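You operate a simulated robot arm through the tools that you are given. There is no shell and no other tool.

You run a simulated robot arm. Do the job below in one go: nothing can be reset, and whatever is moved stays where it is left.

TASK
Move the tester's bobbin to the light box and switch the light on.
Fine: stand it on the middle of the glass; shut the tester lid again and switch the tester off. Set down upright: bobbin. Where these are worked on the way, their far stop is far enough and under half their travel is too little: tester lid.
Where things are to end (x, y in the base frame): bobbin within 0.03 m of [0.49, -0.12].

The check looks at the end state, three seconds after you hand in, the way a careful person would. Anything else that was tipped, shoved, dropped, spilled or broken makes it a failure. A push-on lid holds only when it is set on centred and level and pressed home; a screw cap is set on level and turned clockwise until tight.

THE ROBOT
A 7-joint arm with a two-finger parallel gripper, fixed in place. Base frame: the origin is at the foot of the arm, x ahead of it, y to its left, z up. Readings come in m, rad, newtons and seconds.
With the tool pointing down near the work surface it reaches from about 0.22 to 0.58 m from the base axis. Its first joint turns from -1.152 to 1.152 rad. Payload 2.5 kg.
The TCP is the grasp point between the finger pads, 0.023 m short of the fingertips. In the tool frame z runs along the fingers and y along their closing line. Largest opening 0.094 m; finger width 0.038, thickness 0.01; the body of the gripper, 0.054 by 0.096 m, starts 0.039 m behind the TCP.
Orientation is that of the tool frame in the base frame, as a unit quaternion [x, y, z, w]. With the fingers straight down and closing along the base's y, the tool's x points along the base's -x, its y along +y and its z along -z.

THE INTERFACE
- The arm moves only by the tool send_rows. Its argument "deltas" is a list of rows, each an object of numbers (a shift or turn left out is 0, a gripper value left out holds the last): "x", "y", "z": the shift along the base's x, y, z in units of 150 mm (1.0 is 150 mm); "wx", "wy", "wz": the turn, a rotation vector about the base's x, y, z in units of 60 degrees (1.0 is 60 degrees); "fingers": the finger opening in m, from 0 to 0.094. In form: [{"x": .., "y": .., "z": .., "wx": .., "wy": .., "wz": .., "fingers": ..}, ...]. A call has 1 to 20 rows; each row is the pose to reach, as a shift and turn from the pose commanded when the call began. A call with a number of a shift or a turn outside -1 to 1 is refused whole. Rows are played at 5 a second. More than 0.05 m and 0.15 rad between two rows, or a gripper value outside its range, and nothing of the call is played. A pose out of reach is approached as far as the arm can. The call stops where the force on the tool passes 80 N (or 10 N more than at its start, if that is more) or the arm is blocked; 0.2 s more then pass. The fingers move at their own pace (about 0.108 m/s each) and stop on an object; they squeeze with about 21 N. The grip force told is the motor's: it shows also when the fingers shut on nothing. Time passes only in rows, and 0.2 s behind the last, so rows that repeat a pose let the fingers close. The reply holds the time, the measured pose of the TCP, the force on the tool along the base axes, the opening and the grip force, in the units named above and with some noise, with the torque about the TCP (base axes, N m) and any sound that the robot's microphone picked up.
- Cameras (640 x 400 px; columns grow to the right, rows downward): "scene" is fixed at [0.1161, -0.4009, 0.5516]; the picture's right is [0.86, -0.50, 0.00], its down [-0.25, -0.43, -0.87] and it looks along [0.44, 0.75, -0.50] (base axes); focal length 317 px, centre (320, 200). "wrist" rides on the gripper at [0.086, 0.016, -0.075] in the tool frame; the picture's right is [-0.18, 0.98, 0.00], its down [-0.58, -0.11, -0.81] and it looks along [-0.79, -0.15, 0.59] (tool axes); focal length 243 px, centre (320, 200). There is no depth. A picture from a camera that has moved, and an enlarged one, comes with that camera's place and axes in the base frame and with its lens.
- capture(camera): a new picture of that camera. It takes no simulated time.
- close_up(camera, box): a new picture of the part [left, top, right, bottom] of that camera's present view, enlarged. It takes no simulated time.
- finish_job(): hands the job in; it is judged then, once.

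Nothing tells you positions but the pictures and the camera data. Unless the task says otherwise, let go and move clear before handing in.

The tools are called after "Request:" by a JSON object that holds its "name" and its "arguments". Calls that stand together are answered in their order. send_rows: Moves the arm, as the interface text tells. Its arguments: {"type":"object","properties":{"deltas":{"type":"array"}},"required":["deltas"]} The other tools are called the same way: capture (camera) takes a picture; close_up (camera, box) takes an enlarged picture of a part of a camera's view; finish_job () hands the job in.

At the start:

```text
clock: 0.0
ee_pos: [0.42, 0.0847, 0.3937]
tcp_rot: [0.0, 1.0, 0.0, -0.001]
wrist_force: [-0.1, 0.1, 0.3]
ft_torque: [0.0, -0.01, 0.0]
opening: 0.094
finger_force: 0.0
```

scene: 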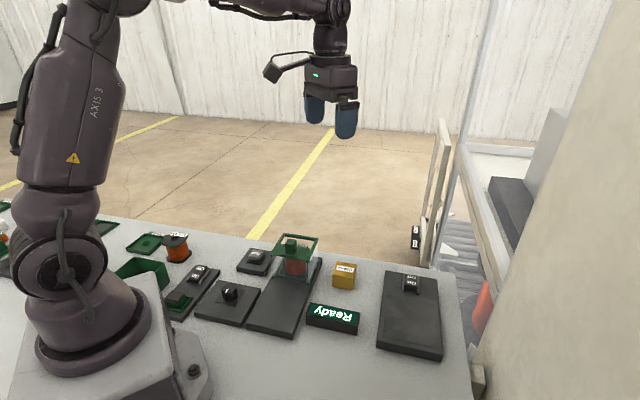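
wrist: 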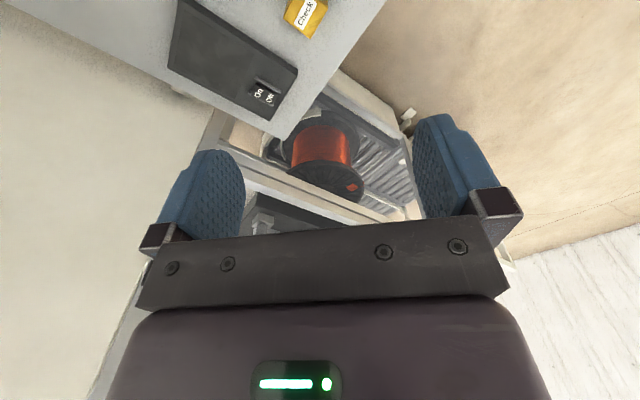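

I see a table with several devices: a green framed cage with something red inside (probably the tester with the bobbin), a "Ready" display, a yellow block, and a dark plate at right (probably the light box). I'll take enlarged pictures first.

Request:
{"name": "close_up", "arguments": {"camera": "scene", "box": [230, 220, 370, 350]}}

Request:
{"name": "close_up", "arguments": {"camera": "scene", "box": [100, 210, 280, 340]}}

Request:
{"name": "close_up", "arguments": {"camera": "scene", "box": [350, 220, 490, 370]}}

Request:
{"name": "close_up", "arguments": {"camera": "scene", "box": [0, 180, 130, 300]}}

```text
3.08 times, centred on (300, 285) of scene
camera zoom: at [0.1161, -0.4009, 0.5516], right [0.86, -0.5, 0.0], down [-0.25, -0.43, -0.87], along [0.44, 0.75, -0.5], focal length 976 px, centre (382, -62)
```

zoom: 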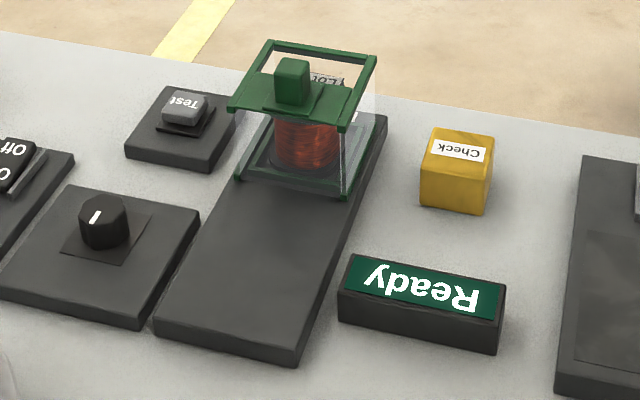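

```text
3.08 times, centred on (190, 275) of scene
camera zoom: at [0.1161, -0.4009, 0.5516], right [0.86, -0.5, 0.0], down [-0.25, -0.43, -0.87], along [0.44, 0.75, -0.5], focal length 976 px, centre (720, -31)
```

zoom: 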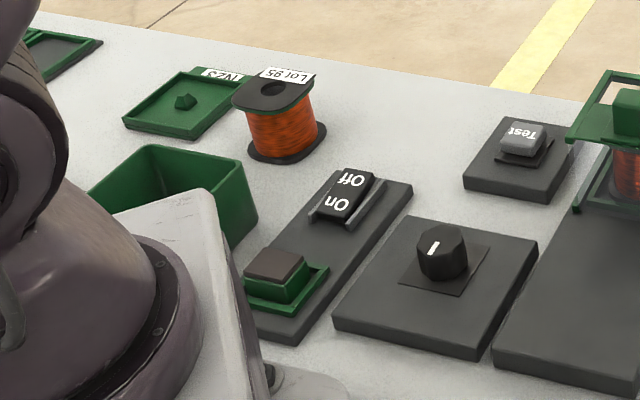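

```text
2.67 times, centred on (420, 295) of scene
camera zoom: at [0.1161, -0.4009, 0.5516], right [0.86, -0.5, 0.0], down [-0.25, -0.43, -0.87], along [0.44, 0.75, -0.5], focal length 846 px, centre (53, -53)
```

zoom: 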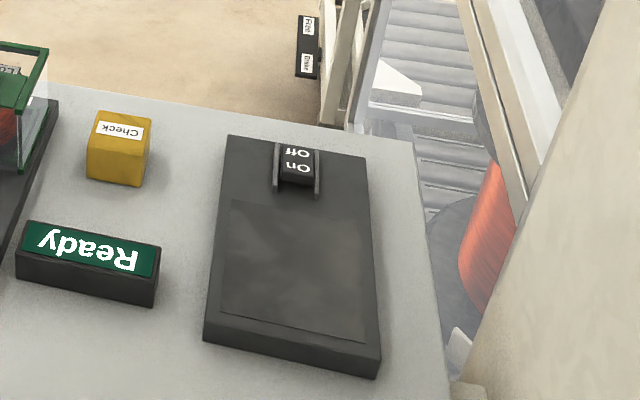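

```text
3.33 times, centred on (65, 240) of scene
camera zoom: at [0.1161, -0.4009, 0.5516], right [0.86, -0.5, 0.0], down [-0.25, -0.43, -0.87], along [0.44, 0.75, -0.5], focal length 1057 px, centre (1170, 67)
```

zoom: 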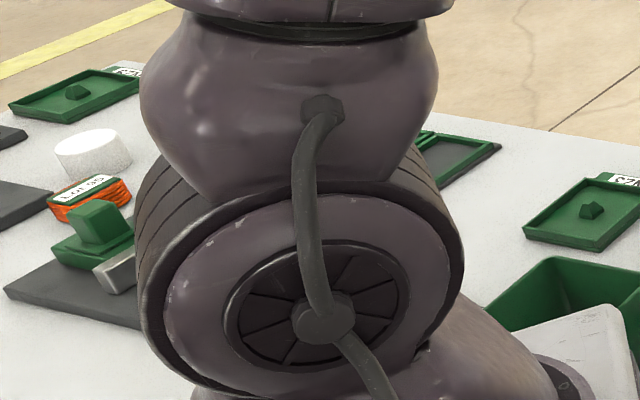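

The tester looks like the dark plate with the green-framed clear hood around (0.36, 0.14). The light box has its glass around (0.49, -0.12) and a rocker switch at about (0.56, -0.05). I'll tilt and move the wrist camera for a better view of the tester and its controls before touching anything.

Request:
{"name": "send_rows", "arguments": {"deltas": [{"x": -0.13, "y": 0.05, "wy": 0.111}, {"x": -0.27, "y": 0.1, "wy": 0.222}, {"x": -0.4, "y": 0.15, "wy": 0.333}, {"x": -0.53, "y": 0.2, "wy": 0.444}, {"x": -0.67, "y": 0.25, "wy": 0.555}, {"x": -0.8, "y": 0.3, "wy": 0.667}, {"x": -0.8, "y": 0.3, "wy": 0.667}]}}

Request:
{"name": "capture", "arguments": {"camera": "wrist"}}

Request:
{"name": "capture", "arguments": {"camera": "scene"}}

```text
clock: 1.6
ee_pos: [0.2985, 0.1328, 0.3934]
tcp_rot: [0.0, 0.939, -0.001, -0.343]
wrist_force: [-0.3, -0.8, -0.5]
ft_torque: [-0.01, -0.01, -0.01]
opening: 0.0939
finger_force: 0.0
```

```text
taken
camera wrist: at [0.28, 0.1478, 0.5055], right [0.14, 0.98, -0.12], down [0.96, -0.11, 0.24], along [0.22, -0.15, -0.96], focal length 243 px, centre (320, 200)
```

wrist: 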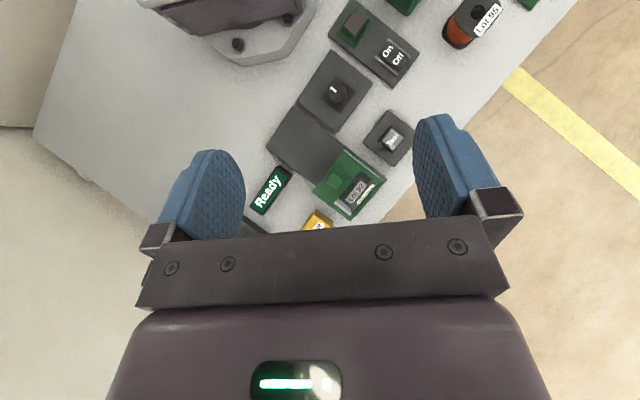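

```text
taken
```

scene: 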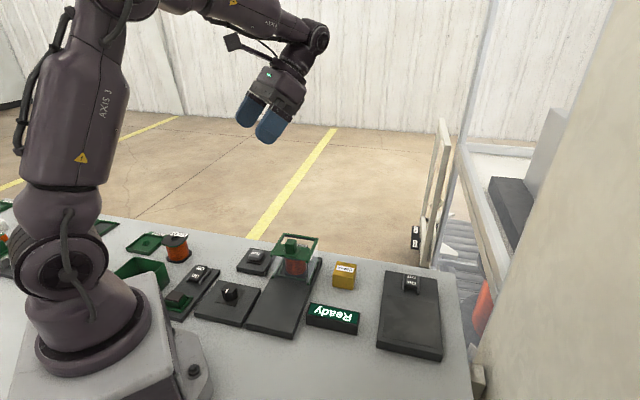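

Now I have a top view of the tester area. I'll zoom in on the hood and controls.

Request:
{"name": "close_up", "arguments": {"camera": "wrist", "box": [250, 120, 410, 240]}}

Request:
{"name": "close_up", "arguments": {"camera": "wrist", "box": [280, 0, 440, 120]}}

Request:
{"name": "close_up", "arguments": {"camera": "wrist", "box": [400, 0, 560, 100]}}

```text
3.33 times, centred on (330, 180) of wrist
camera zoom: at [0.28, 0.1478, 0.5055], right [0.14, 0.98, -0.12], down [0.96, -0.11, 0.24], along [0.22, -0.15, -0.96], focal length 809 px, centre (287, 267)
```

zoom: 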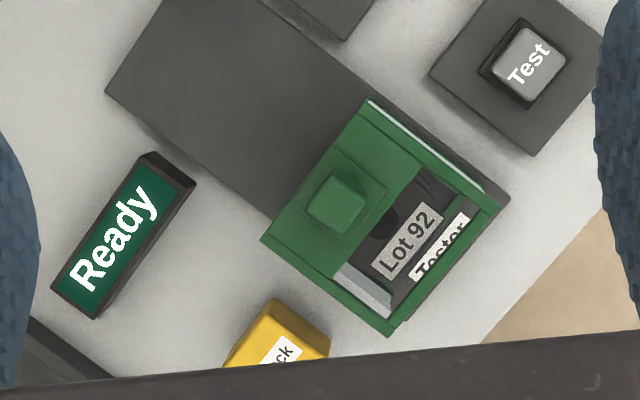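

```text
3.33 times, centred on (360, 60) of wrist
camera zoom: at [0.28, 0.1478, 0.5055], right [0.14, 0.98, -0.12], down [0.96, -0.11, 0.24], along [0.22, -0.15, -0.96], focal length 809 px, centre (187, 667)
```

zoom: 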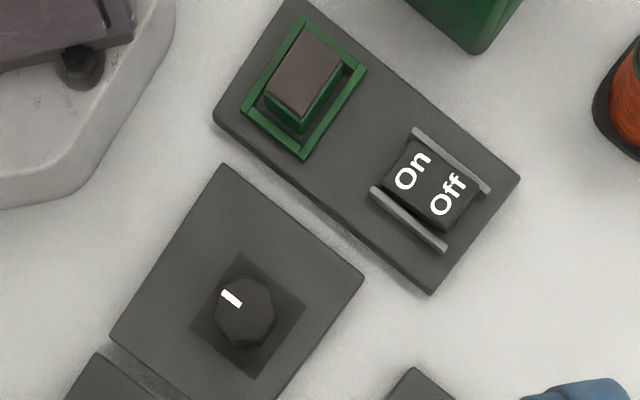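

```text
4.00 times, centred on (480, 50) of wrist
camera zoom: at [0.28, 0.1478, 0.5055], right [0.14, 0.98, -0.12], down [0.96, -0.11, 0.24], along [0.22, -0.15, -0.96], focal length 970 px, centre (-320, 800)
```

zoom: 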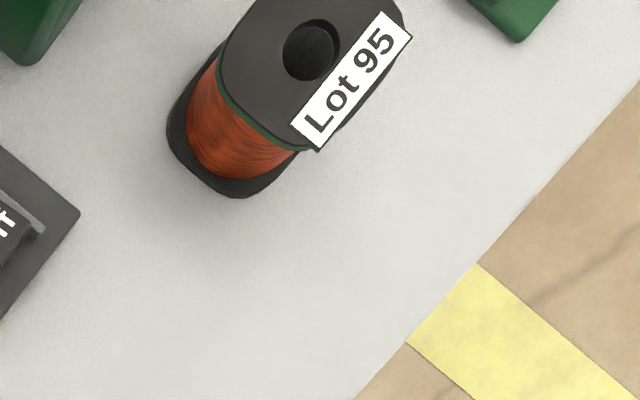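

The tester hood has a grip on its front cover and holds a bobbin marked "Lot 92", with a "Tester" label at the far end. I need to find out which control is the tester's switch, so I'll lower the camera over the knob and rocker.

Request:
{"name": "send_rows", "arguments": {"deltas": [{"x": -0.08, "y": 0.08, "z": -0.25}, {"x": -0.16, "y": 0.16, "z": -0.5}, {"x": -0.24, "y": 0.24, "z": -0.75}, {"x": -0.28, "y": 0.3, "z": -0.95}, {"x": -0.28, "y": 0.3, "z": -0.95}]}}

Request:
{"name": "capture", "arguments": {"camera": "wrist"}}

```text
clock: 2.8
ee_pos: [0.2537, 0.1766, 0.2518]
tcp_rot: [0.001, 0.94, 0.0, -0.342]
wrist_force: [0.2, -0.6, 0.9]
ft_torque: [-0.02, 0.02, -0.04]
opening: 0.0939
finger_force: 0.2
```

```text
taken
camera wrist: at [0.2355, 0.1938, 0.3648], right [0.14, 0.98, -0.12], down [0.96, -0.11, 0.24], along [0.23, -0.15, -0.96], focal length 243 px, centre (320, 200)
```

wrist: 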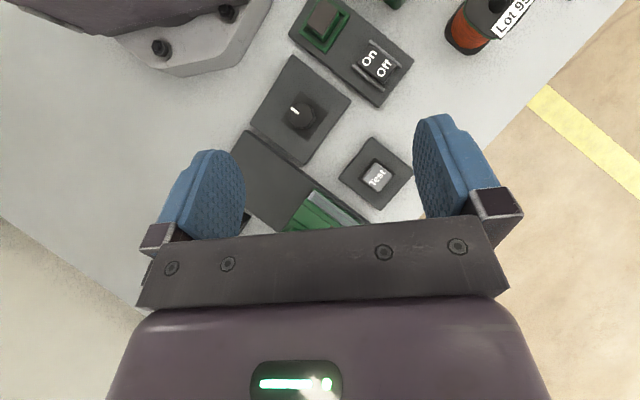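

Request:
{"name": "close_up", "arguments": {"camera": "wrist", "box": [240, 50, 360, 130]}}

Request:
{"name": "close_up", "arguments": {"camera": "wrist", "box": [290, 0, 430, 100]}}

Request:
{"name": "close_up", "arguments": {"camera": "wrist", "box": [330, 130, 430, 220]}}

Request:
{"name": "close_up", "arguments": {"camera": "scene", "box": [185, 240, 265, 330]}}

Request:
{"name": "close_up", "arguments": {"camera": "scene", "box": [150, 255, 230, 325]}}

Request:
{"name": "close_up", "arguments": {"camera": "scene", "box": [255, 220, 335, 290]}}

```text
5.00 times, centred on (300, 90) of wrist
camera zoom: at [0.2355, 0.1938, 0.3648], right [0.14, 0.98, -0.12], down [0.96, -0.11, 0.24], along [0.23, -0.15, -0.96], focal length 1213 px, centre (420, 750)
```

zoom: 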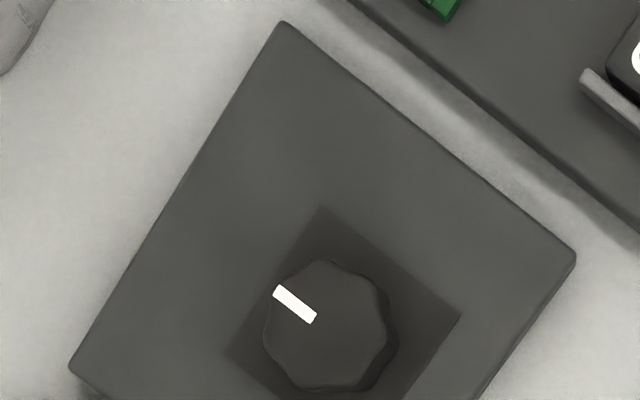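

```text
4.00 times, centred on (360, 50) of wrist
camera zoom: at [0.2355, 0.1938, 0.3648], right [0.14, 0.98, -0.12], down [0.96, -0.11, 0.24], along [0.23, -0.15, -0.96], focal length 970 px, centre (160, 800)
```

zoom: 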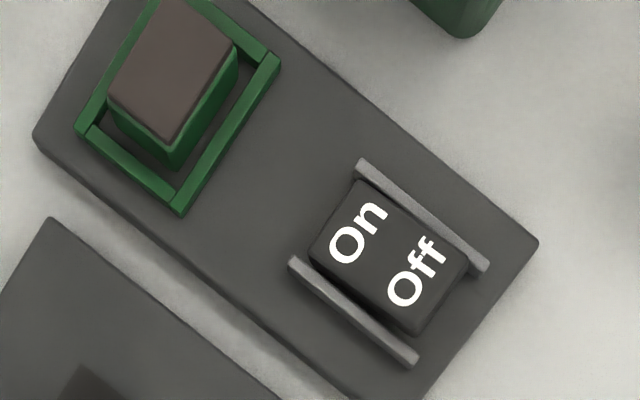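

```text
4.44 times, centred on (380, 175) of wrist
camera zoom: at [0.2355, 0.1938, 0.3648], right [0.14, 0.98, -0.12], down [0.96, -0.11, 0.24], along [0.23, -0.15, -0.96], focal length 1078 px, centre (53, 311)
```

zoom: 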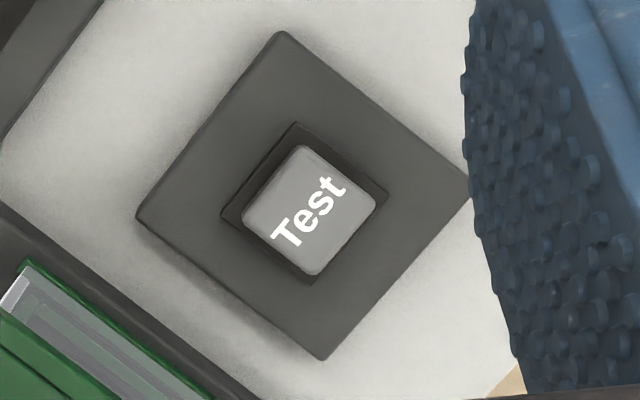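

```text
4.44 times, centred on (225, 285) of scene
camera zoom: at [0.1161, -0.4009, 0.5516], right [0.86, -0.5, 0.0], down [-0.25, -0.43, -0.87], along [0.44, 0.75, -0.5], focal length 1410 px, centre (742, -178)
```

zoom: 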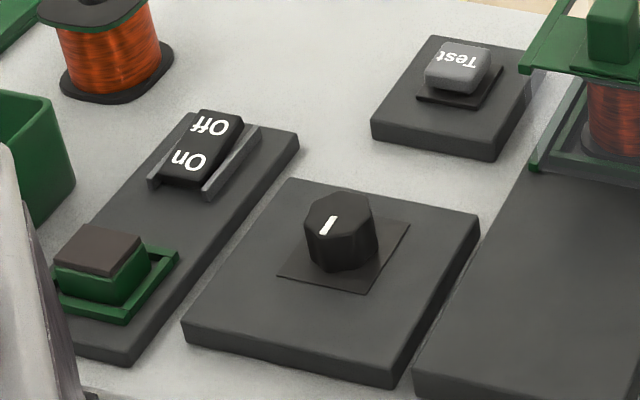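

```text
5.71 times, centred on (190, 290) of scene
camera zoom: at [0.1161, -0.4009, 0.5516], right [0.86, -0.5, 0.0], down [-0.25, -0.43, -0.87], along [0.44, 0.75, -0.5], focal length 1813 px, centre (1063, -314)
```

zoom: 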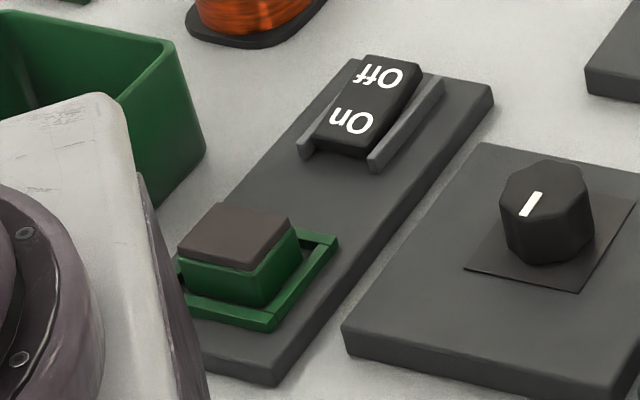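

```text
5.71 times, centred on (295, 255) of scene
camera zoom: at [0.1161, -0.4009, 0.5516], right [0.86, -0.5, 0.0], down [-0.25, -0.43, -0.87], along [0.44, 0.75, -0.5], focal length 1813 px, centre (463, -114)
```

zoom: 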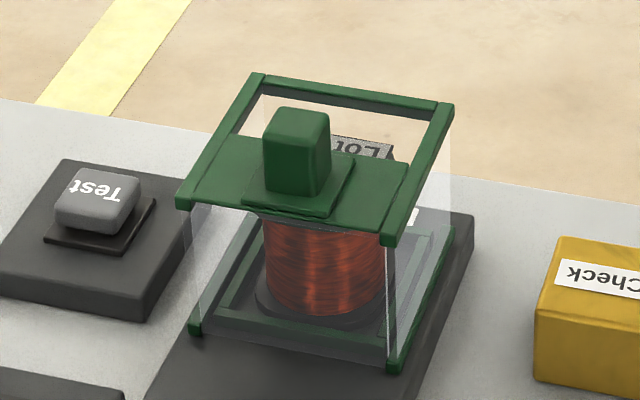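

The rocker panel's rocker looks pressed at its "On" end. I'll zoom in further on the hood to see whether it slides or swings, and look at the wall behind the hood.

Request:
{"name": "close_up", "arguments": {"camera": "scene", "box": [268, 228, 324, 263]}}

Request:
{"name": "close_up", "arguments": {"camera": "scene", "box": [268, 255, 324, 290]}}

Request:
{"name": "close_up", "arguments": {"camera": "scene", "box": [390, 260, 440, 300]}}

Request:
{"name": "close_up", "arguments": {"camera": "scene", "box": [180, 255, 225, 290]}}

Request:
{"name": "close_up", "arguments": {"camera": "scene", "box": [400, 210, 440, 260]}}

```text
11.43 times, centred on (296, 246) of scene
camera zoom: at [0.1161, -0.4009, 0.5516], right [0.86, -0.5, 0.0], down [-0.25, -0.43, -0.87], along [0.44, 0.75, -0.5], focal length 3626 px, centre (594, -320)
```

zoom: 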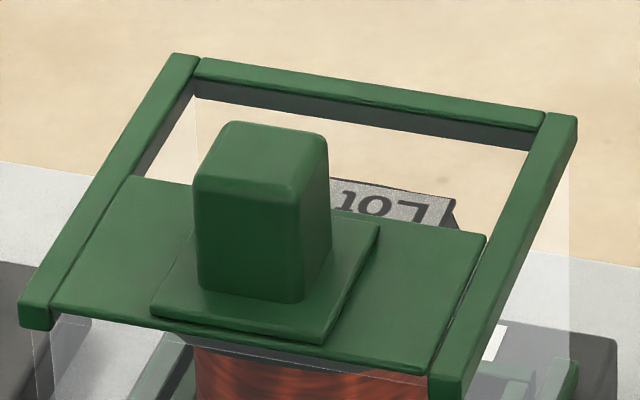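

```text
11.43 times, centred on (296, 272) of scene
camera zoom: at [0.1161, -0.4009, 0.5516], right [0.86, -0.5, 0.0], down [-0.25, -0.43, -0.87], along [0.44, 0.75, -0.5], focal length 3626 px, centre (594, -629)
```

zoom: 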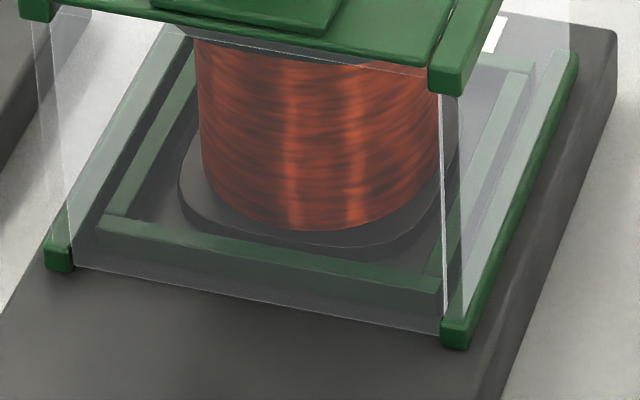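

```text
10.00 times, centred on (415, 280) of scene
camera zoom: at [0.1161, -0.4009, 0.5516], right [0.86, -0.5, 0.0], down [-0.25, -0.43, -0.87], along [0.44, 0.75, -0.5], focal length 3172 px, centre (-630, -600)
```

zoom: 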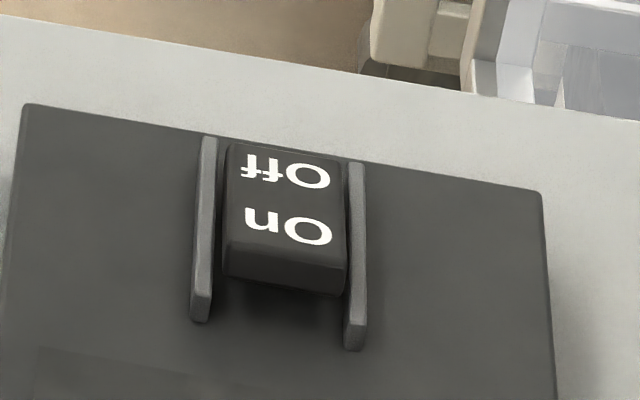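

```text
11.43 times, centred on (202, 272) of scene
camera zoom: at [0.1161, -0.4009, 0.5516], right [0.86, -0.5, 0.0], down [-0.25, -0.43, -0.87], along [0.44, 0.75, -0.5], focal length 3626 px, centre (1663, -629)
```

zoom: 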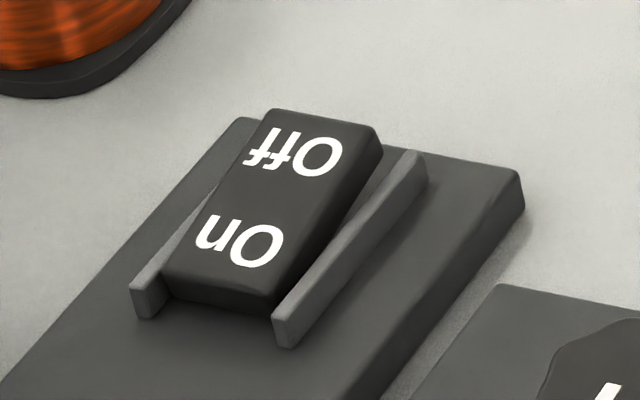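

```text
8.00 times, centred on (420, 235) of scene
camera zoom: at [0.1161, -0.4009, 0.5516], right [0.86, -0.5, 0.0], down [-0.25, -0.43, -0.87], along [0.44, 0.75, -0.5], focal length 2538 px, centre (-480, -80)
```

zoom: 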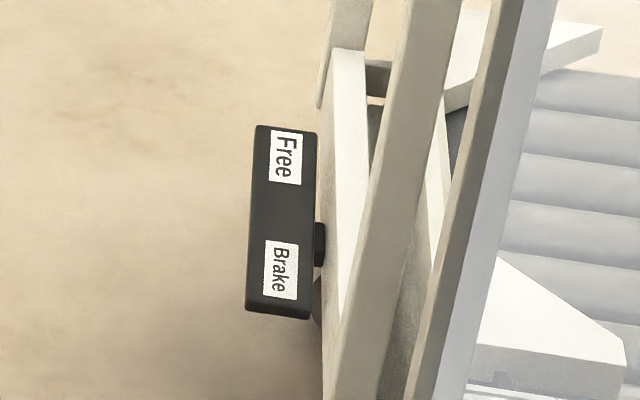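

The hood has side runners and an empty stretch of plate in front of it, so it should slide toward the base, along (-0.7, -0.7). The bobbin stands inside a small fixed frame under it. The light box rocker is at "Off". I'll straighten the tool and turn it 45° to line up with the plates.

Request:
{"name": "send_rows", "arguments": {"deltas": [{"z": 0.1, "wy": -0.111}, {"z": 0.2, "wy": -0.222}, {"z": 0.25, "wy": -0.333}, {"z": 0.3, "wy": -0.444}, {"z": 0.3, "wy": -0.555}, {"z": 0.3, "wy": -0.667}, {"z": 0.3, "wy": -0.667}]}}

Request:
{"name": "send_rows", "arguments": {"deltas": [{"wz": 0.125}, {"wz": 0.25}, {"wz": 0.375}, {"wz": 0.5}, {"wz": 0.625}, {"wz": 0.75}, {"wz": 0.75}]}}

Request:
{"name": "capture", "arguments": {"camera": "wrist"}}

Request:
{"name": "capture", "arguments": {"camera": "scene"}}

```text
clock: 4.4
ee_pos: [0.2575, 0.1759, 0.2968]
tcp_rot: [0.0, 1.0, 0.0, 0.002]
wrist_force: [-0.3, 1.1, -0.6]
ft_torque: [0.01, -0.01, 0.01]
opening: 0.0941
finger_force: 0.1
```

```text
clock: 6.0
ee_pos: [0.2561, 0.1748, 0.2976]
tcp_rot: [-0.383, 0.924, -0.001, 0.0]
wrist_force: [0.2, 0.3, -0.2]
ft_torque: [-0.01, -0.01, -0.03]
opening: 0.0941
finger_force: 0.0
```

```text
taken
camera wrist: at [0.1841, 0.1265, 0.3706], right [-0.57, 0.82, 0.0], down [0.49, 0.34, 0.81], along [0.66, 0.46, -0.59], focal length 243 px, centre (320, 200)
```

wrist: 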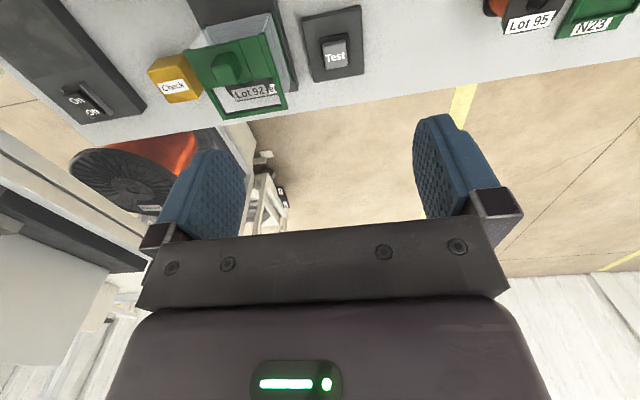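

```text
taken
```

scene: 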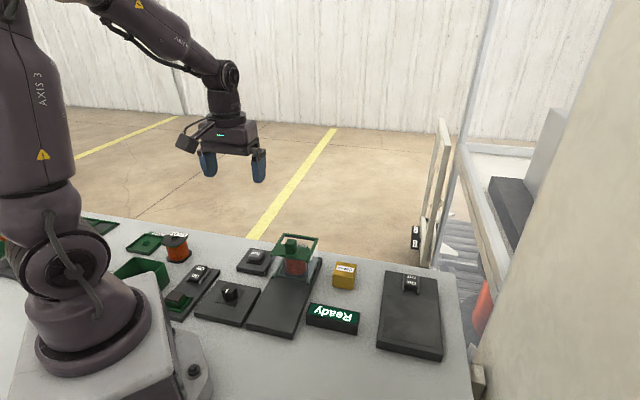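

Request:
{"name": "close_up", "arguments": {"camera": "wrist", "box": [140, 0, 380, 140]}}

Request:
{"name": "close_up", "arguments": {"camera": "wrist", "box": [480, 0, 640, 100]}}

```text
2.67 times, centred on (260, 70) of wrist
camera zoom: at [0.1841, 0.1265, 0.3706], right [-0.57, 0.82, 0.0], down [0.49, 0.34, 0.81], along [0.66, 0.46, -0.59], focal length 647 px, centre (480, 547)
```

zoom: 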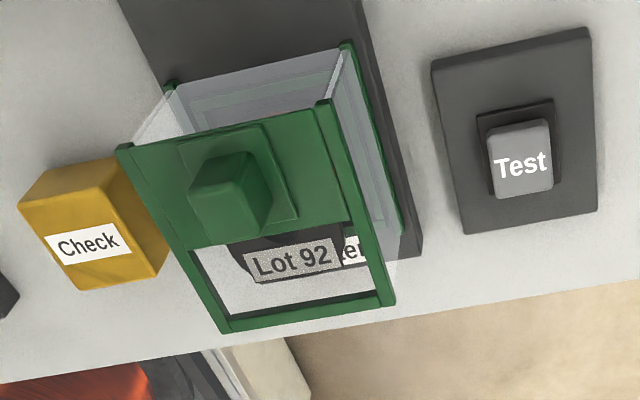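

```text
4.00 times, centred on (560, 50) of wrist
camera zoom: at [0.1841, 0.1265, 0.3706], right [-0.57, 0.82, 0.0], down [0.49, 0.34, 0.81], along [0.66, 0.46, -0.59], focal length 970 px, centre (-640, 800)
```

zoom: 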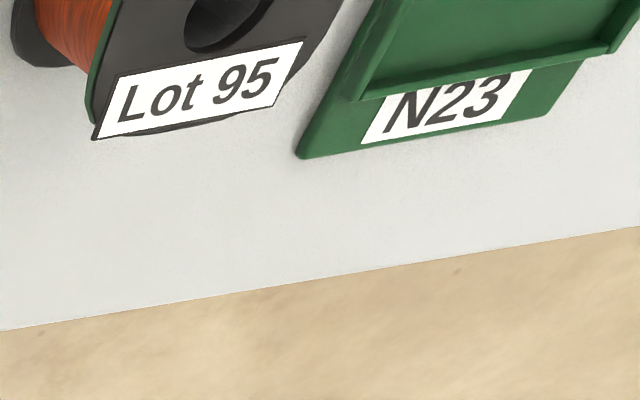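

The "Tester" hood is now clearly in view from the base side, and its handle is a block near (0.341, 0.115) with its top at about z 0.127. I'll move above it and check the alignment.

Request:
{"name": "send_rows", "arguments": {"deltas": [{"x": 0.14, "y": -0.1, "z": -0.127}, {"x": 0.277, "y": -0.199, "z": -0.254}, {"x": 0.415, "y": -0.3, "z": -0.38}, {"x": 0.553, "y": -0.398, "z": -0.507}, {"x": 0.553, "y": -0.398, "z": -0.507}]}}

Request:
{"name": "capture", "arguments": {"camera": "wrist"}}

Request:
{"name": "close_up", "arguments": {"camera": "scene", "box": [220, 130, 380, 290]}}

```text
clock: 7.2
ee_pos: [0.3384, 0.1151, 0.2212]
tcp_rot: [-0.382, 0.924, 0.001, 0.0]
wrist_force: [-0.4, -0.8, 0.0]
ft_torque: [0.01, -0.04, 0.0]
opening: 0.0941
finger_force: 0.1
```

```text
taken
camera wrist: at [0.2661, 0.0658, 0.2952], right [-0.57, 0.82, 0.0], down [0.49, 0.33, 0.81], along [0.67, 0.46, -0.59], focal length 243 px, centre (320, 200)
```

wrist: 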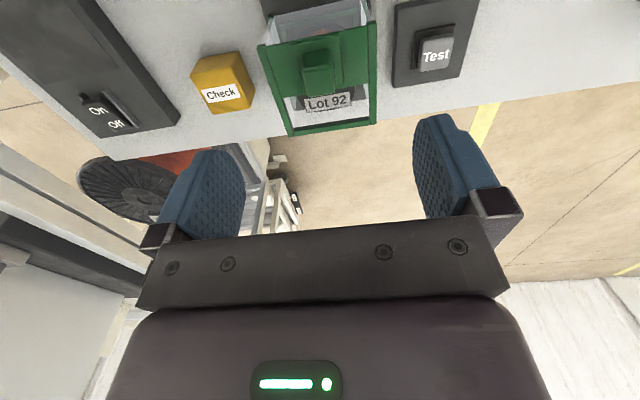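

```text
2.50 times, centred on (300, 210) of scene
camera zoom: at [0.1161, -0.4009, 0.5516], right [0.86, -0.5, 0.0], down [-0.25, -0.43, -0.87], along [0.44, 0.75, -0.5], focal length 793 px, centre (370, 175)
```

zoom: 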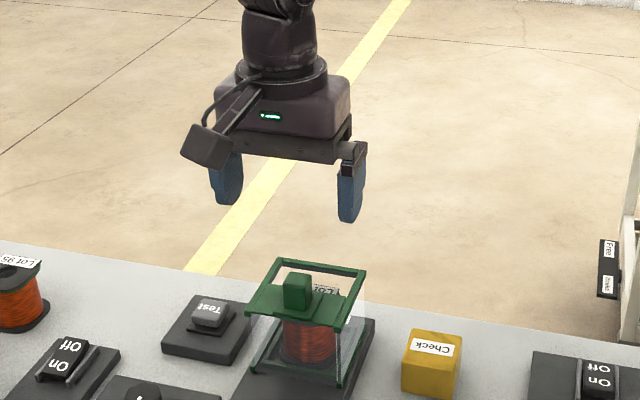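

The gripper is lined up over the handle. I'll come down to about z 0.12 with the fingers partly closed and then grip.

Request:
{"name": "send_rows", "arguments": {"deltas": [{"z": -0.22, "fingers": 0.06}, {"z": -0.44, "fingers": 0.06}, {"z": -0.55, "fingers": 0.06}, {"z": -0.65, "fingers": 0.06}, {"z": -0.65, "fingers": 0.06}]}}

Request:
{"name": "close_up", "arguments": {"camera": "scene", "box": [240, 180, 360, 290]}}

Request:
{"name": "capture", "arguments": {"camera": "wrist"}}

```text
clock: 8.4
ee_pos: [0.3406, 0.1173, 0.1232]
tcp_rot: [-0.382, 0.924, -0.001, 0.0]
wrist_force: [-0.2, -0.6, 0.3]
ft_torque: [0.03, -0.01, 0.02]
opening: 0.0602
finger_force: 0.1
```

```text
3.64 times, centred on (300, 235) of scene
camera zoom: at [0.1161, -0.4009, 0.5516], right [0.86, -0.5, 0.0], down [-0.25, -0.43, -0.87], along [0.44, 0.75, -0.5], focal length 1154 px, centre (393, 73)
```

zoom: 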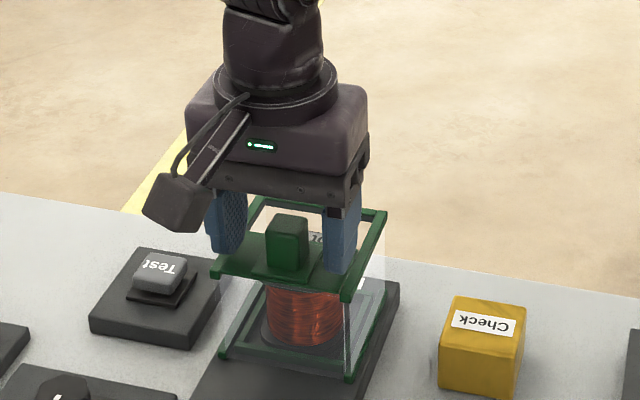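

```text
taken
camera wrist: at [0.2677, 0.0668, 0.1975], right [-0.56, 0.83, 0.0], down [0.49, 0.33, 0.81], along [0.67, 0.46, -0.59], focal length 243 px, centre (320, 200)
```

wrist: 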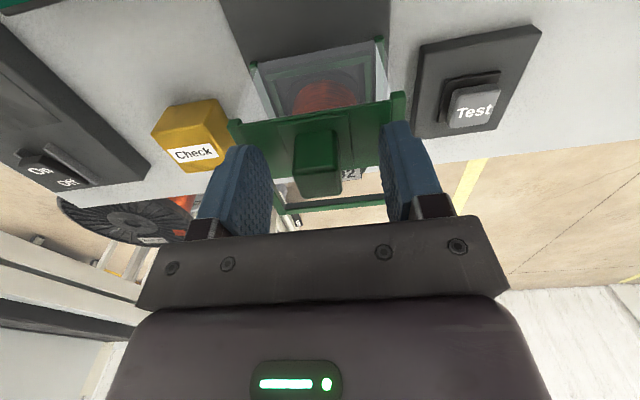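

The handle is centred between the fingers. I'll close on it.

Request:
{"name": "send_rows", "arguments": {"deltas": [{"fingers": 0.0}, {"fingers": 0.0}, {"fingers": 0.0}, {"fingers": 0.0}]}}

```text
clock: 9.4
ee_pos: [0.341, 0.1145, 0.1241]
tcp_rot: [-0.383, 0.924, -0.001, 0.002]
wrist_force: [11.5, -9.5, -10.8]
ft_torque: [0.71, -0.11, 0.44]
opening: 0.0218
finger_force: 45.2
```

The handle is held at 0.022 m. I'll pull gently toward the base along the plate, a little at first, and watch the forces.

Request:
{"name": "send_rows", "arguments": {"deltas": [{"x": -0.02, "y": -0.027}, {"x": -0.045, "y": -0.052}, {"x": -0.07, "y": -0.077}, {"x": -0.092, "y": -0.099}]}}

Request:
{"name": "close_up", "arguments": {"camera": "scene", "box": [220, 200, 360, 330]}}

```text
clock: 10.4
ee_pos: [0.3283, 0.0998, 0.1239]
tcp_rot: [-0.383, 0.924, -0.001, 0.0]
wrist_force: [12.6, -11.4, 1.7]
ft_torque: [0.15, 0.54, 0.15]
opening: 0.0218
finger_force: 44.9
```

```text
3.08 times, centred on (290, 265) of scene
camera zoom: at [0.1161, -0.4009, 0.5516], right [0.86, -0.5, 0.0], down [-0.25, -0.43, -0.87], along [0.44, 0.75, -0.5], focal length 976 px, centre (412, 0)
```

zoom: 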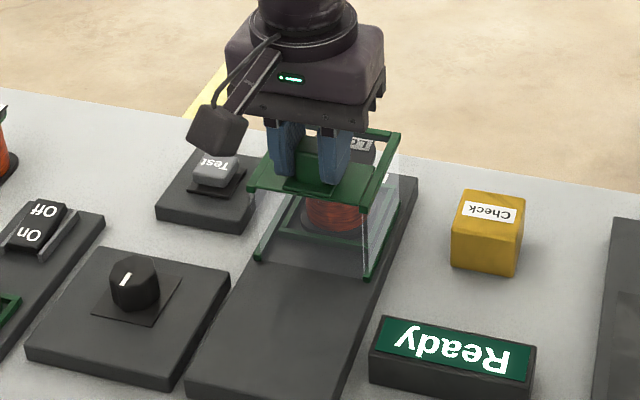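

The hood slides freely toward the base, with only a small sideways bias. I'll keep pulling with a slight sideways correction.

Request:
{"name": "send_rows", "arguments": {"deltas": [{"x": -0.05, "y": -0.07}, {"x": -0.11, "y": -0.13}, {"x": -0.17, "y": -0.19}, {"x": -0.23, "y": -0.25}, {"x": -0.29, "y": -0.31}, {"x": -0.33, "y": -0.35}]}}

Request:
{"name": "close_up", "arguments": {"camera": "scene", "box": [220, 200, 360, 330]}}

```text
clock: 11.8
ee_pos: [0.2744, 0.0482, 0.1236]
tcp_rot: [-0.383, 0.924, 0.002, -0.001]
wrist_force: [-13.1, 14.5, 24.2]
ft_torque: [-0.02, -0.58, -0.68]
opening: 0.022
finger_force: 44.8
```

```text
3.08 times, centred on (290, 265) of scene
camera zoom: at [0.1161, -0.4009, 0.5516], right [0.86, -0.5, 0.0], down [-0.25, -0.43, -0.87], along [0.44, 0.75, -0.5], focal length 976 px, centre (412, 0)
```

zoom: 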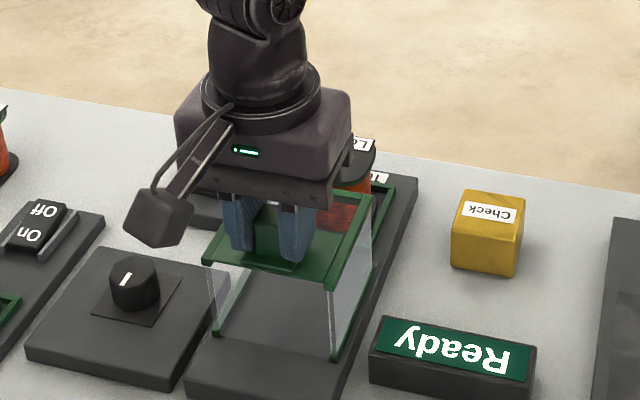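

It is now open about 0.094 m. I'll ease off the sideways load and continue slowly until I feel the stop.

Request:
{"name": "send_rows", "arguments": {"deltas": [{"x": -0.022, "y": -0.012}, {"x": -0.042, "y": -0.032}, {"x": -0.062, "y": -0.052}]}}

```text
clock: 12.6
ee_pos: [0.2663, 0.0403, 0.1213]
tcp_rot: [-0.382, 0.924, 0.0, -0.002]
wrist_force: [-0.5, 3.3, -19.4]
ft_torque: [-0.39, 0.27, 0.16]
opening: 0.0217
finger_force: 45.2
```

Request:
{"name": "send_rows", "arguments": {"deltas": [{"x": -0.025, "y": -0.025}, {"x": -0.05, "y": -0.05}, {"x": -0.065, "y": -0.065}]}}

Request:
{"name": "close_up", "arguments": {"camera": "scene", "box": [220, 200, 360, 330]}}

```text
clock: 13.4
ee_pos: [0.2602, 0.0327, 0.1233]
tcp_rot: [-0.383, 0.924, 0.001, 0.005]
wrist_force: [9.0, 24.0, -25.7]
ft_torque: [0.65, 0.31, -0.76]
opening: 0.0217
finger_force: 45.1
```

```text
3.08 times, centred on (290, 265) of scene
camera zoom: at [0.1162, -0.4008, 0.5516], right [0.86, -0.5, 0.0], down [-0.25, -0.43, -0.87], along [0.44, 0.75, -0.5], focal length 976 px, centre (412, 0)
```

zoom: 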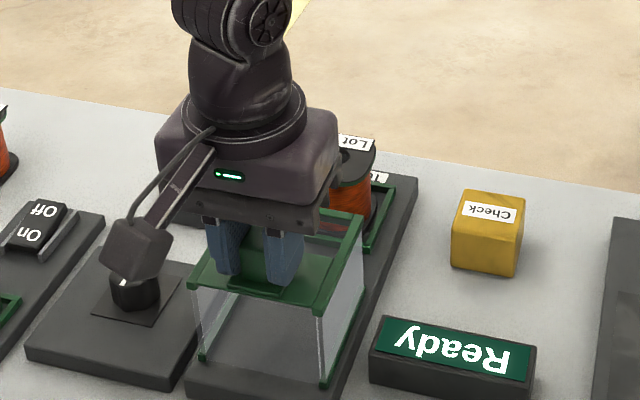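

The hood is at its stop, with about 0.115 m of travel. I'll release the handle, rise, and look at the bobbin.

Request:
{"name": "send_rows", "arguments": {"deltas": [{"x": 0.01, "y": 0.013, "fingers": 0.022}, {"x": 0.01, "y": 0.013, "fingers": 0.06}, {"x": 0.01, "y": 0.013, "fingers": 0.06}, {"x": 0.01, "y": 0.013, "z": 0.1, "fingers": 0.06}, {"x": 0.01, "y": 0.013, "z": 0.35, "fingers": 0.06}, {"x": 0.01, "y": 0.013, "z": 0.6, "fingers": 0.094}, {"x": 0.01, "y": 0.013, "z": 0.6, "fingers": 0.094}]}}

Request:
{"name": "capture", "arguments": {"camera": "wrist"}}

Request:
{"name": "close_up", "arguments": {"camera": "scene", "box": [220, 200, 360, 330]}}

```text
clock: 15.0
ee_pos: [0.2586, 0.0336, 0.2127]
tcp_rot: [-0.383, 0.924, 0.0, 0.0]
wrist_force: [-0.1, 0.5, 0.7]
ft_torque: [0.01, -0.01, 0.01]
opening: 0.0939
finger_force: 0.1
```

```text
taken
camera wrist: at [0.1869, -0.0157, 0.2867], right [-0.57, 0.83, 0.0], down [0.49, 0.33, 0.81], along [0.67, 0.46, -0.59], focal length 243 px, centre (320, 200)
```

wrist: 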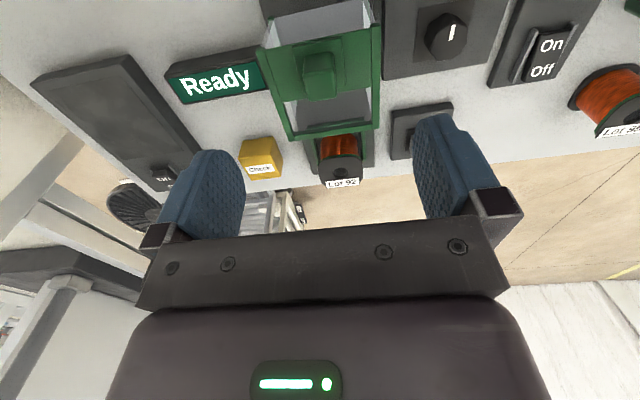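

```text
3.08 times, centred on (290, 265) of scene
camera zoom: at [0.1161, -0.4009, 0.5516], right [0.86, -0.5, 0.0], down [-0.25, -0.43, -0.87], along [0.44, 0.75, -0.5], focal length 976 px, centre (412, 0)
```

zoom: 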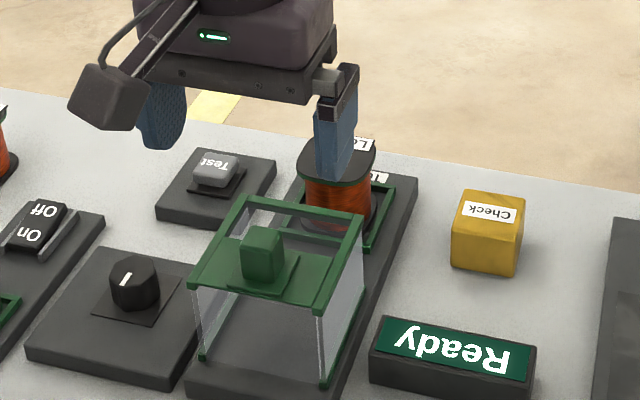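

The hood is open and the bobbin is exposed. I'll move over it at a safe height to measure its position.

Request:
{"name": "send_rows", "arguments": {"deltas": [{"x": 0.1, "y": 0.1, "z": 0.2}, {"x": 0.27, "y": 0.27, "z": 0.333}, {"x": 0.47, "y": 0.47, "z": 0.333}, {"x": 0.683, "y": 0.687, "z": 0.333}, {"x": 0.683, "y": 0.687, "z": 0.333}]}}

Request:
{"name": "capture", "arguments": {"camera": "wrist"}}

Request:
{"name": "close_up", "arguments": {"camera": "scene", "box": [268, 228, 338, 290]}}

```text
clock: 16.2
ee_pos: [0.3621, 0.1365, 0.262]
tcp_rot: [-0.383, 0.924, 0.0, 0.0]
wrist_force: [-0.5, 0.7, -0.5]
ft_torque: [-0.02, -0.01, -0.03]
opening: 0.0938
finger_force: 0.1
```

```text
taken
camera wrist: at [0.2902, 0.0881, 0.3364], right [-0.56, 0.83, 0.0], down [0.49, 0.33, 0.81], along [0.67, 0.46, -0.59], focal length 243 px, centre (320, 200)
```

wrist: 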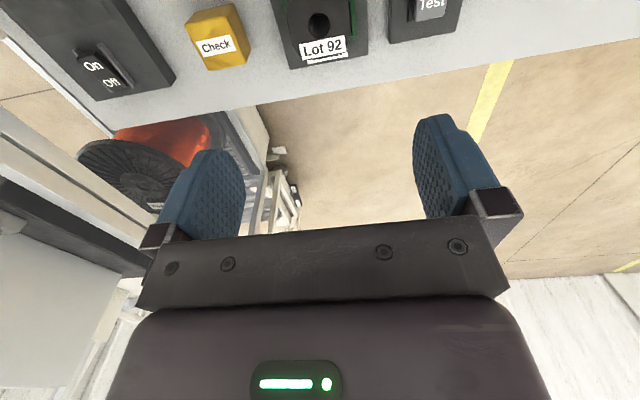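

```text
6.45 times, centred on (303, 259) of scene
camera zoom: at [0.1162, -0.4009, 0.5516], right [0.86, -0.5, 0.0], down [-0.25, -0.43, -0.87], along [0.44, 0.75, -0.5], focal length 2047 px, centre (430, -181)
```

zoom: 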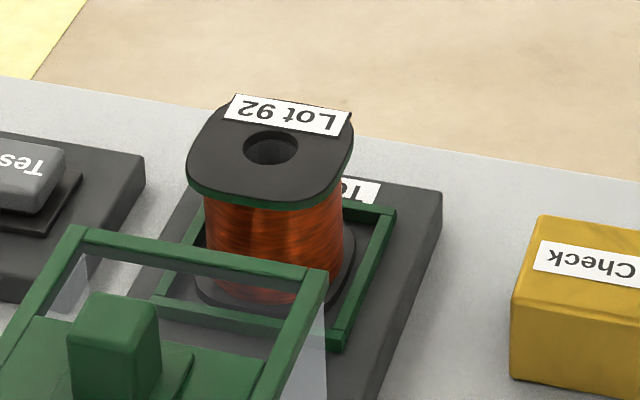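

Bobbin centre is at about (0.361, 0.132), its top at about z 0.08, with square flanges about 0.054 m wide lined up with the plate. I'll descend partway with the fingers fully open and check.

Request:
{"name": "send_rows", "arguments": {"deltas": [{"x": -0.0127, "y": -0.019, "z": -0.2, "fingers": 0.094}, {"x": -0.0127, "y": -0.019, "z": -0.45}, {"x": -0.0127, "y": -0.019, "z": -0.7}, {"x": -0.0127, "y": -0.019, "z": -0.85}, {"x": -0.0127, "y": -0.019, "z": -0.85}]}}

Request:
{"name": "capture", "arguments": {"camera": "wrist"}}

Request:
{"name": "close_up", "arguments": {"camera": "scene", "box": [240, 190, 360, 290]}}

```text
clock: 17.4
ee_pos: [0.3589, 0.1333, 0.1342]
tcp_rot: [-0.383, 0.924, 0.0, 0.0]
wrist_force: [-0.4, -0.3, -0.7]
ft_torque: [0.01, -0.04, 0.0]
opening: 0.0937
finger_force: 0.2
```

```text
taken
camera wrist: at [0.2863, 0.0848, 0.2079], right [-0.56, 0.83, 0.0], down [0.49, 0.33, 0.81], along [0.67, 0.46, -0.59], focal length 243 px, centre (320, 200)
```

wrist: 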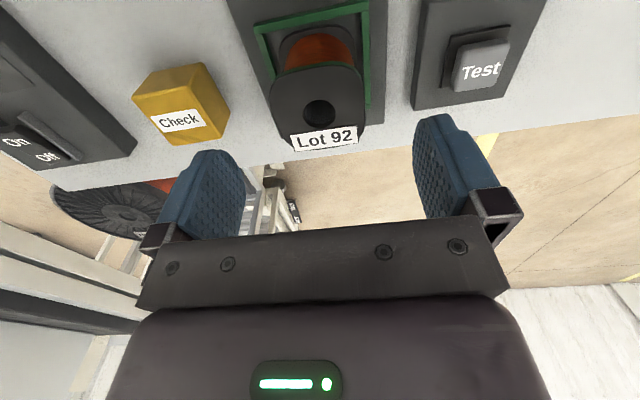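

```text
4.00 times, centred on (300, 240) of scene
camera zoom: at [0.1161, -0.4009, 0.5516], right [0.86, -0.5, 0.0], down [-0.25, -0.43, -0.87], along [0.44, 0.75, -0.5], focal length 1269 px, centre (400, 40)
```

zoom: 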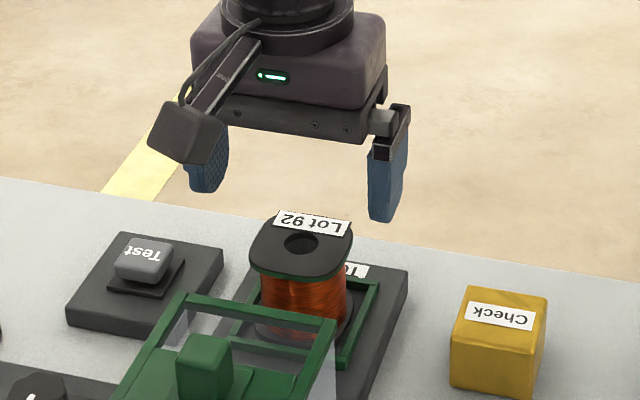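

The bobbin's hole is right under the grasp point. I'll descend to about z 0.068 and close.

Request:
{"name": "send_rows", "arguments": {"deltas": [{"z": -0.15}, {"z": -0.3}, {"z": -0.447}, {"z": -0.447}]}}

Request:
{"name": "close_up", "arguments": {"camera": "scene", "box": [240, 190, 360, 290]}}

```text
clock: 18.4
ee_pos: [0.3603, 0.1314, 0.0663]
tcp_rot: [-0.384, 0.924, 0.0, 0.0]
wrist_force: [0.5, -0.2, -0.6]
ft_torque: [0.04, -0.01, -0.01]
opening: 0.0941
finger_force: 0.1
```

```text
4.00 times, centred on (300, 240) of scene
camera zoom: at [0.1161, -0.4009, 0.5516], right [0.86, -0.5, 0.0], down [-0.25, -0.43, -0.87], along [0.44, 0.75, -0.5], focal length 1269 px, centre (400, 40)
```

zoom: 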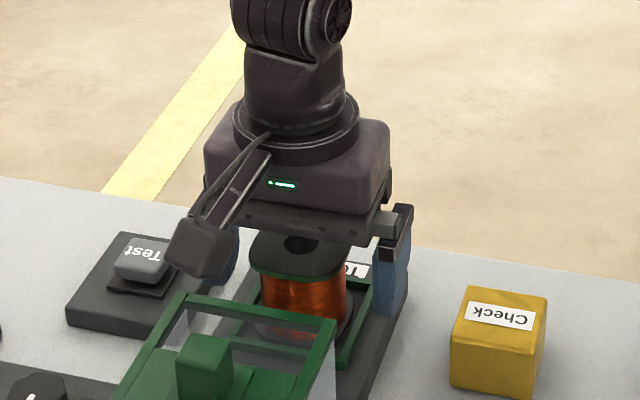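

Request:
{"name": "send_rows", "arguments": {"deltas": [{"fingers": 0.06}, {"fingers": 0.045}, {"fingers": 0.03}, {"fingers": 0.03}]}}

Request:
{"name": "close_up", "arguments": {"camera": "scene", "box": [240, 190, 360, 290]}}

```text
clock: 19.4
ee_pos: [0.3605, 0.1316, 0.0665]
tcp_rot: [-0.382, 0.924, 0.001, 0.0]
wrist_force: [0.2, 0.6, -0.5]
ft_torque: [-0.01, -0.01, 0.01]
opening: 0.0552
finger_force: 20.8
```

```text
4.00 times, centred on (300, 240) of scene
camera zoom: at [0.1161, -0.4009, 0.5516], right [0.86, -0.5, 0.0], down [-0.25, -0.43, -0.87], along [0.44, 0.75, -0.5], focal length 1269 px, centre (400, 40)
```

zoom: 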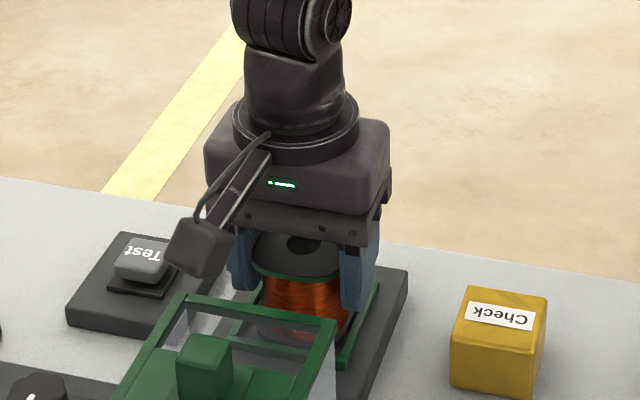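

The bobbin is gripped at 0.055 m. I'll lift it straight up slowly.

Request:
{"name": "send_rows", "arguments": {"deltas": [{"z": 0.05, "fingers": 0.03}, {"z": 0.12}, {"z": 0.25}, {"z": 0.4}, {"z": 0.6}, {"z": 0.6}]}}

Request:
{"name": "close_up", "arguments": {"camera": "scene", "box": [220, 150, 380, 290]}}

Request:
{"name": "capture", "arguments": {"camera": "wrist"}}

```text
clock: 20.8
ee_pos: [0.3599, 0.1327, 0.1596]
tcp_rot: [-0.382, 0.924, 0.0, 0.0]
wrist_force: [0.2, -0.5, -2.6]
ft_torque: [-0.02, -0.03, -0.03]
opening: 0.0557
finger_force: 21.4
```

```text
2.86 times, centred on (300, 220) of scene
camera zoom: at [0.1161, -0.4009, 0.5516], right [0.86, -0.5, 0.0], down [-0.25, -0.43, -0.87], along [0.44, 0.75, -0.5], focal length 906 px, centre (377, 143)
```

zoom: 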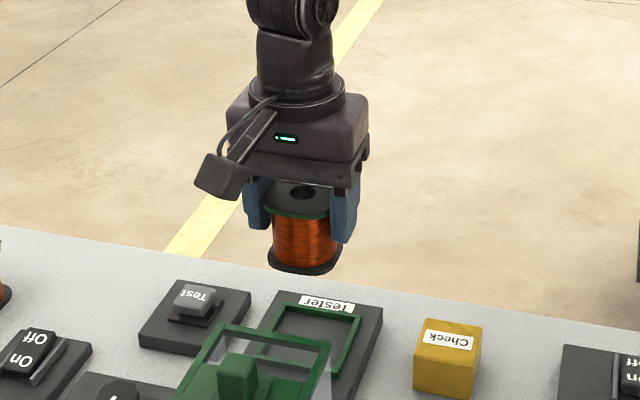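

```text
taken
camera wrist: at [0.287, 0.0837, 0.2336], right [-0.56, 0.83, 0.0], down [0.49, 0.33, 0.81], along [0.67, 0.46, -0.59], focal length 243 px, centre (320, 200)
```

wrist: 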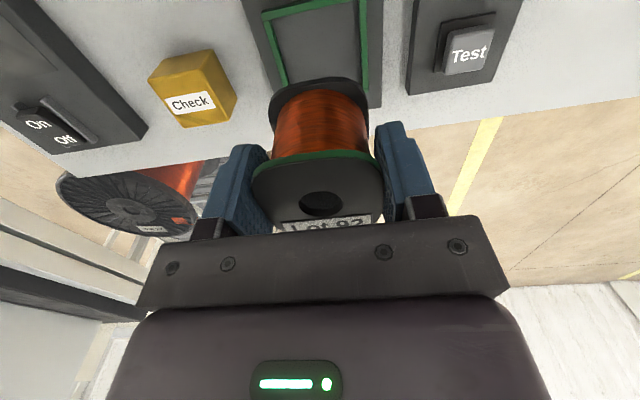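

The bobbin is held upright and clear. I'll carry it to above the light box glass at (0.49, -0.12).

Request:
{"name": "send_rows", "arguments": {"deltas": [{"x": 0.05, "y": -0.1, "z": 0.05}, {"x": 0.145, "y": -0.28, "z": 0.1}, {"x": 0.24, "y": -0.46, "z": 0.1}, {"x": 0.335, "y": -0.65, "z": 0.1}, {"x": 0.431, "y": -0.841, "z": 0.1}]}}

Request:
{"name": "send_rows", "arguments": {"deltas": [{"x": 0.095, "y": -0.18}, {"x": 0.19, "y": -0.36}, {"x": 0.285, "y": -0.54}, {"x": 0.38, "y": -0.73}, {"x": 0.434, "y": -0.841}, {"x": 0.434, "y": -0.841}]}}

Request:
{"name": "capture", "arguments": {"camera": "scene"}}

Request:
{"name": "capture", "arguments": {"camera": "wrist"}}

```text
clock: 22.0
ee_pos: [0.4254, 0.0074, 0.1734]
tcp_rot: [-0.383, 0.924, 0.001, 0.0]
wrist_force: [0.0, -0.5, -3.8]
ft_torque: [0.04, 0.02, -0.02]
opening: 0.0556
finger_force: 21.0
```

```text
clock: 23.4
ee_pos: [0.4908, -0.1204, 0.1721]
tcp_rot: [-0.383, 0.924, 0.001, -0.001]
wrist_force: [-0.7, -0.3, -3.4]
ft_torque: [-0.02, -0.01, 0.0]
opening: 0.0554
finger_force: 20.9
```

```text
taken
```

scene: 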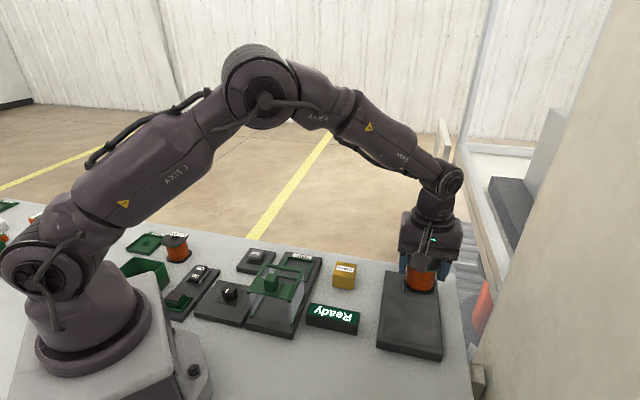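

```text
taken
camera wrist: at [0.4178, -0.1692, 0.2458], right [-0.56, 0.83, 0.0], down [0.49, 0.33, 0.81], along [0.67, 0.46, -0.59], focal length 243 px, centre (320, 200)
```

wrist: 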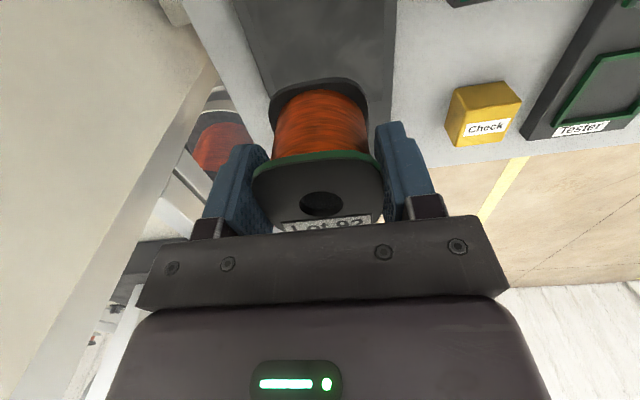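

It is upright above the glass. I'll descend to just above the surface, then go down in fine steps watching for contact.

Request:
{"name": "send_rows", "arguments": {"deltas": [{"z": -0.15}, {"z": -0.3}, {"z": -0.45}, {"z": -0.55}, {"z": -0.61}, {"z": -0.61}]}}

Request:
{"name": "close_up", "arguments": {"camera": "scene", "box": [360, 220, 480, 370]}}

```text
clock: 24.8
ee_pos: [0.4881, -0.12, 0.0821]
tcp_rot: [-0.382, 0.924, 0.0, 0.0]
wrist_force: [0.0, -0.3, -2.9]
ft_torque: [0.03, -0.04, -0.02]
opening: 0.0555
finger_force: 20.5
```

```text
2.67 times, centred on (420, 295) of scene
camera zoom: at [0.1162, -0.4009, 0.5516], right [0.86, -0.5, 0.0], down [-0.25, -0.43, -0.87], along [0.44, 0.75, -0.5], focal length 846 px, centre (53, -53)
```

zoom: 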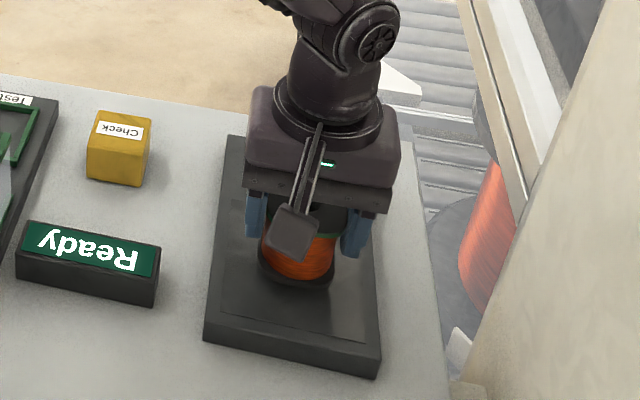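

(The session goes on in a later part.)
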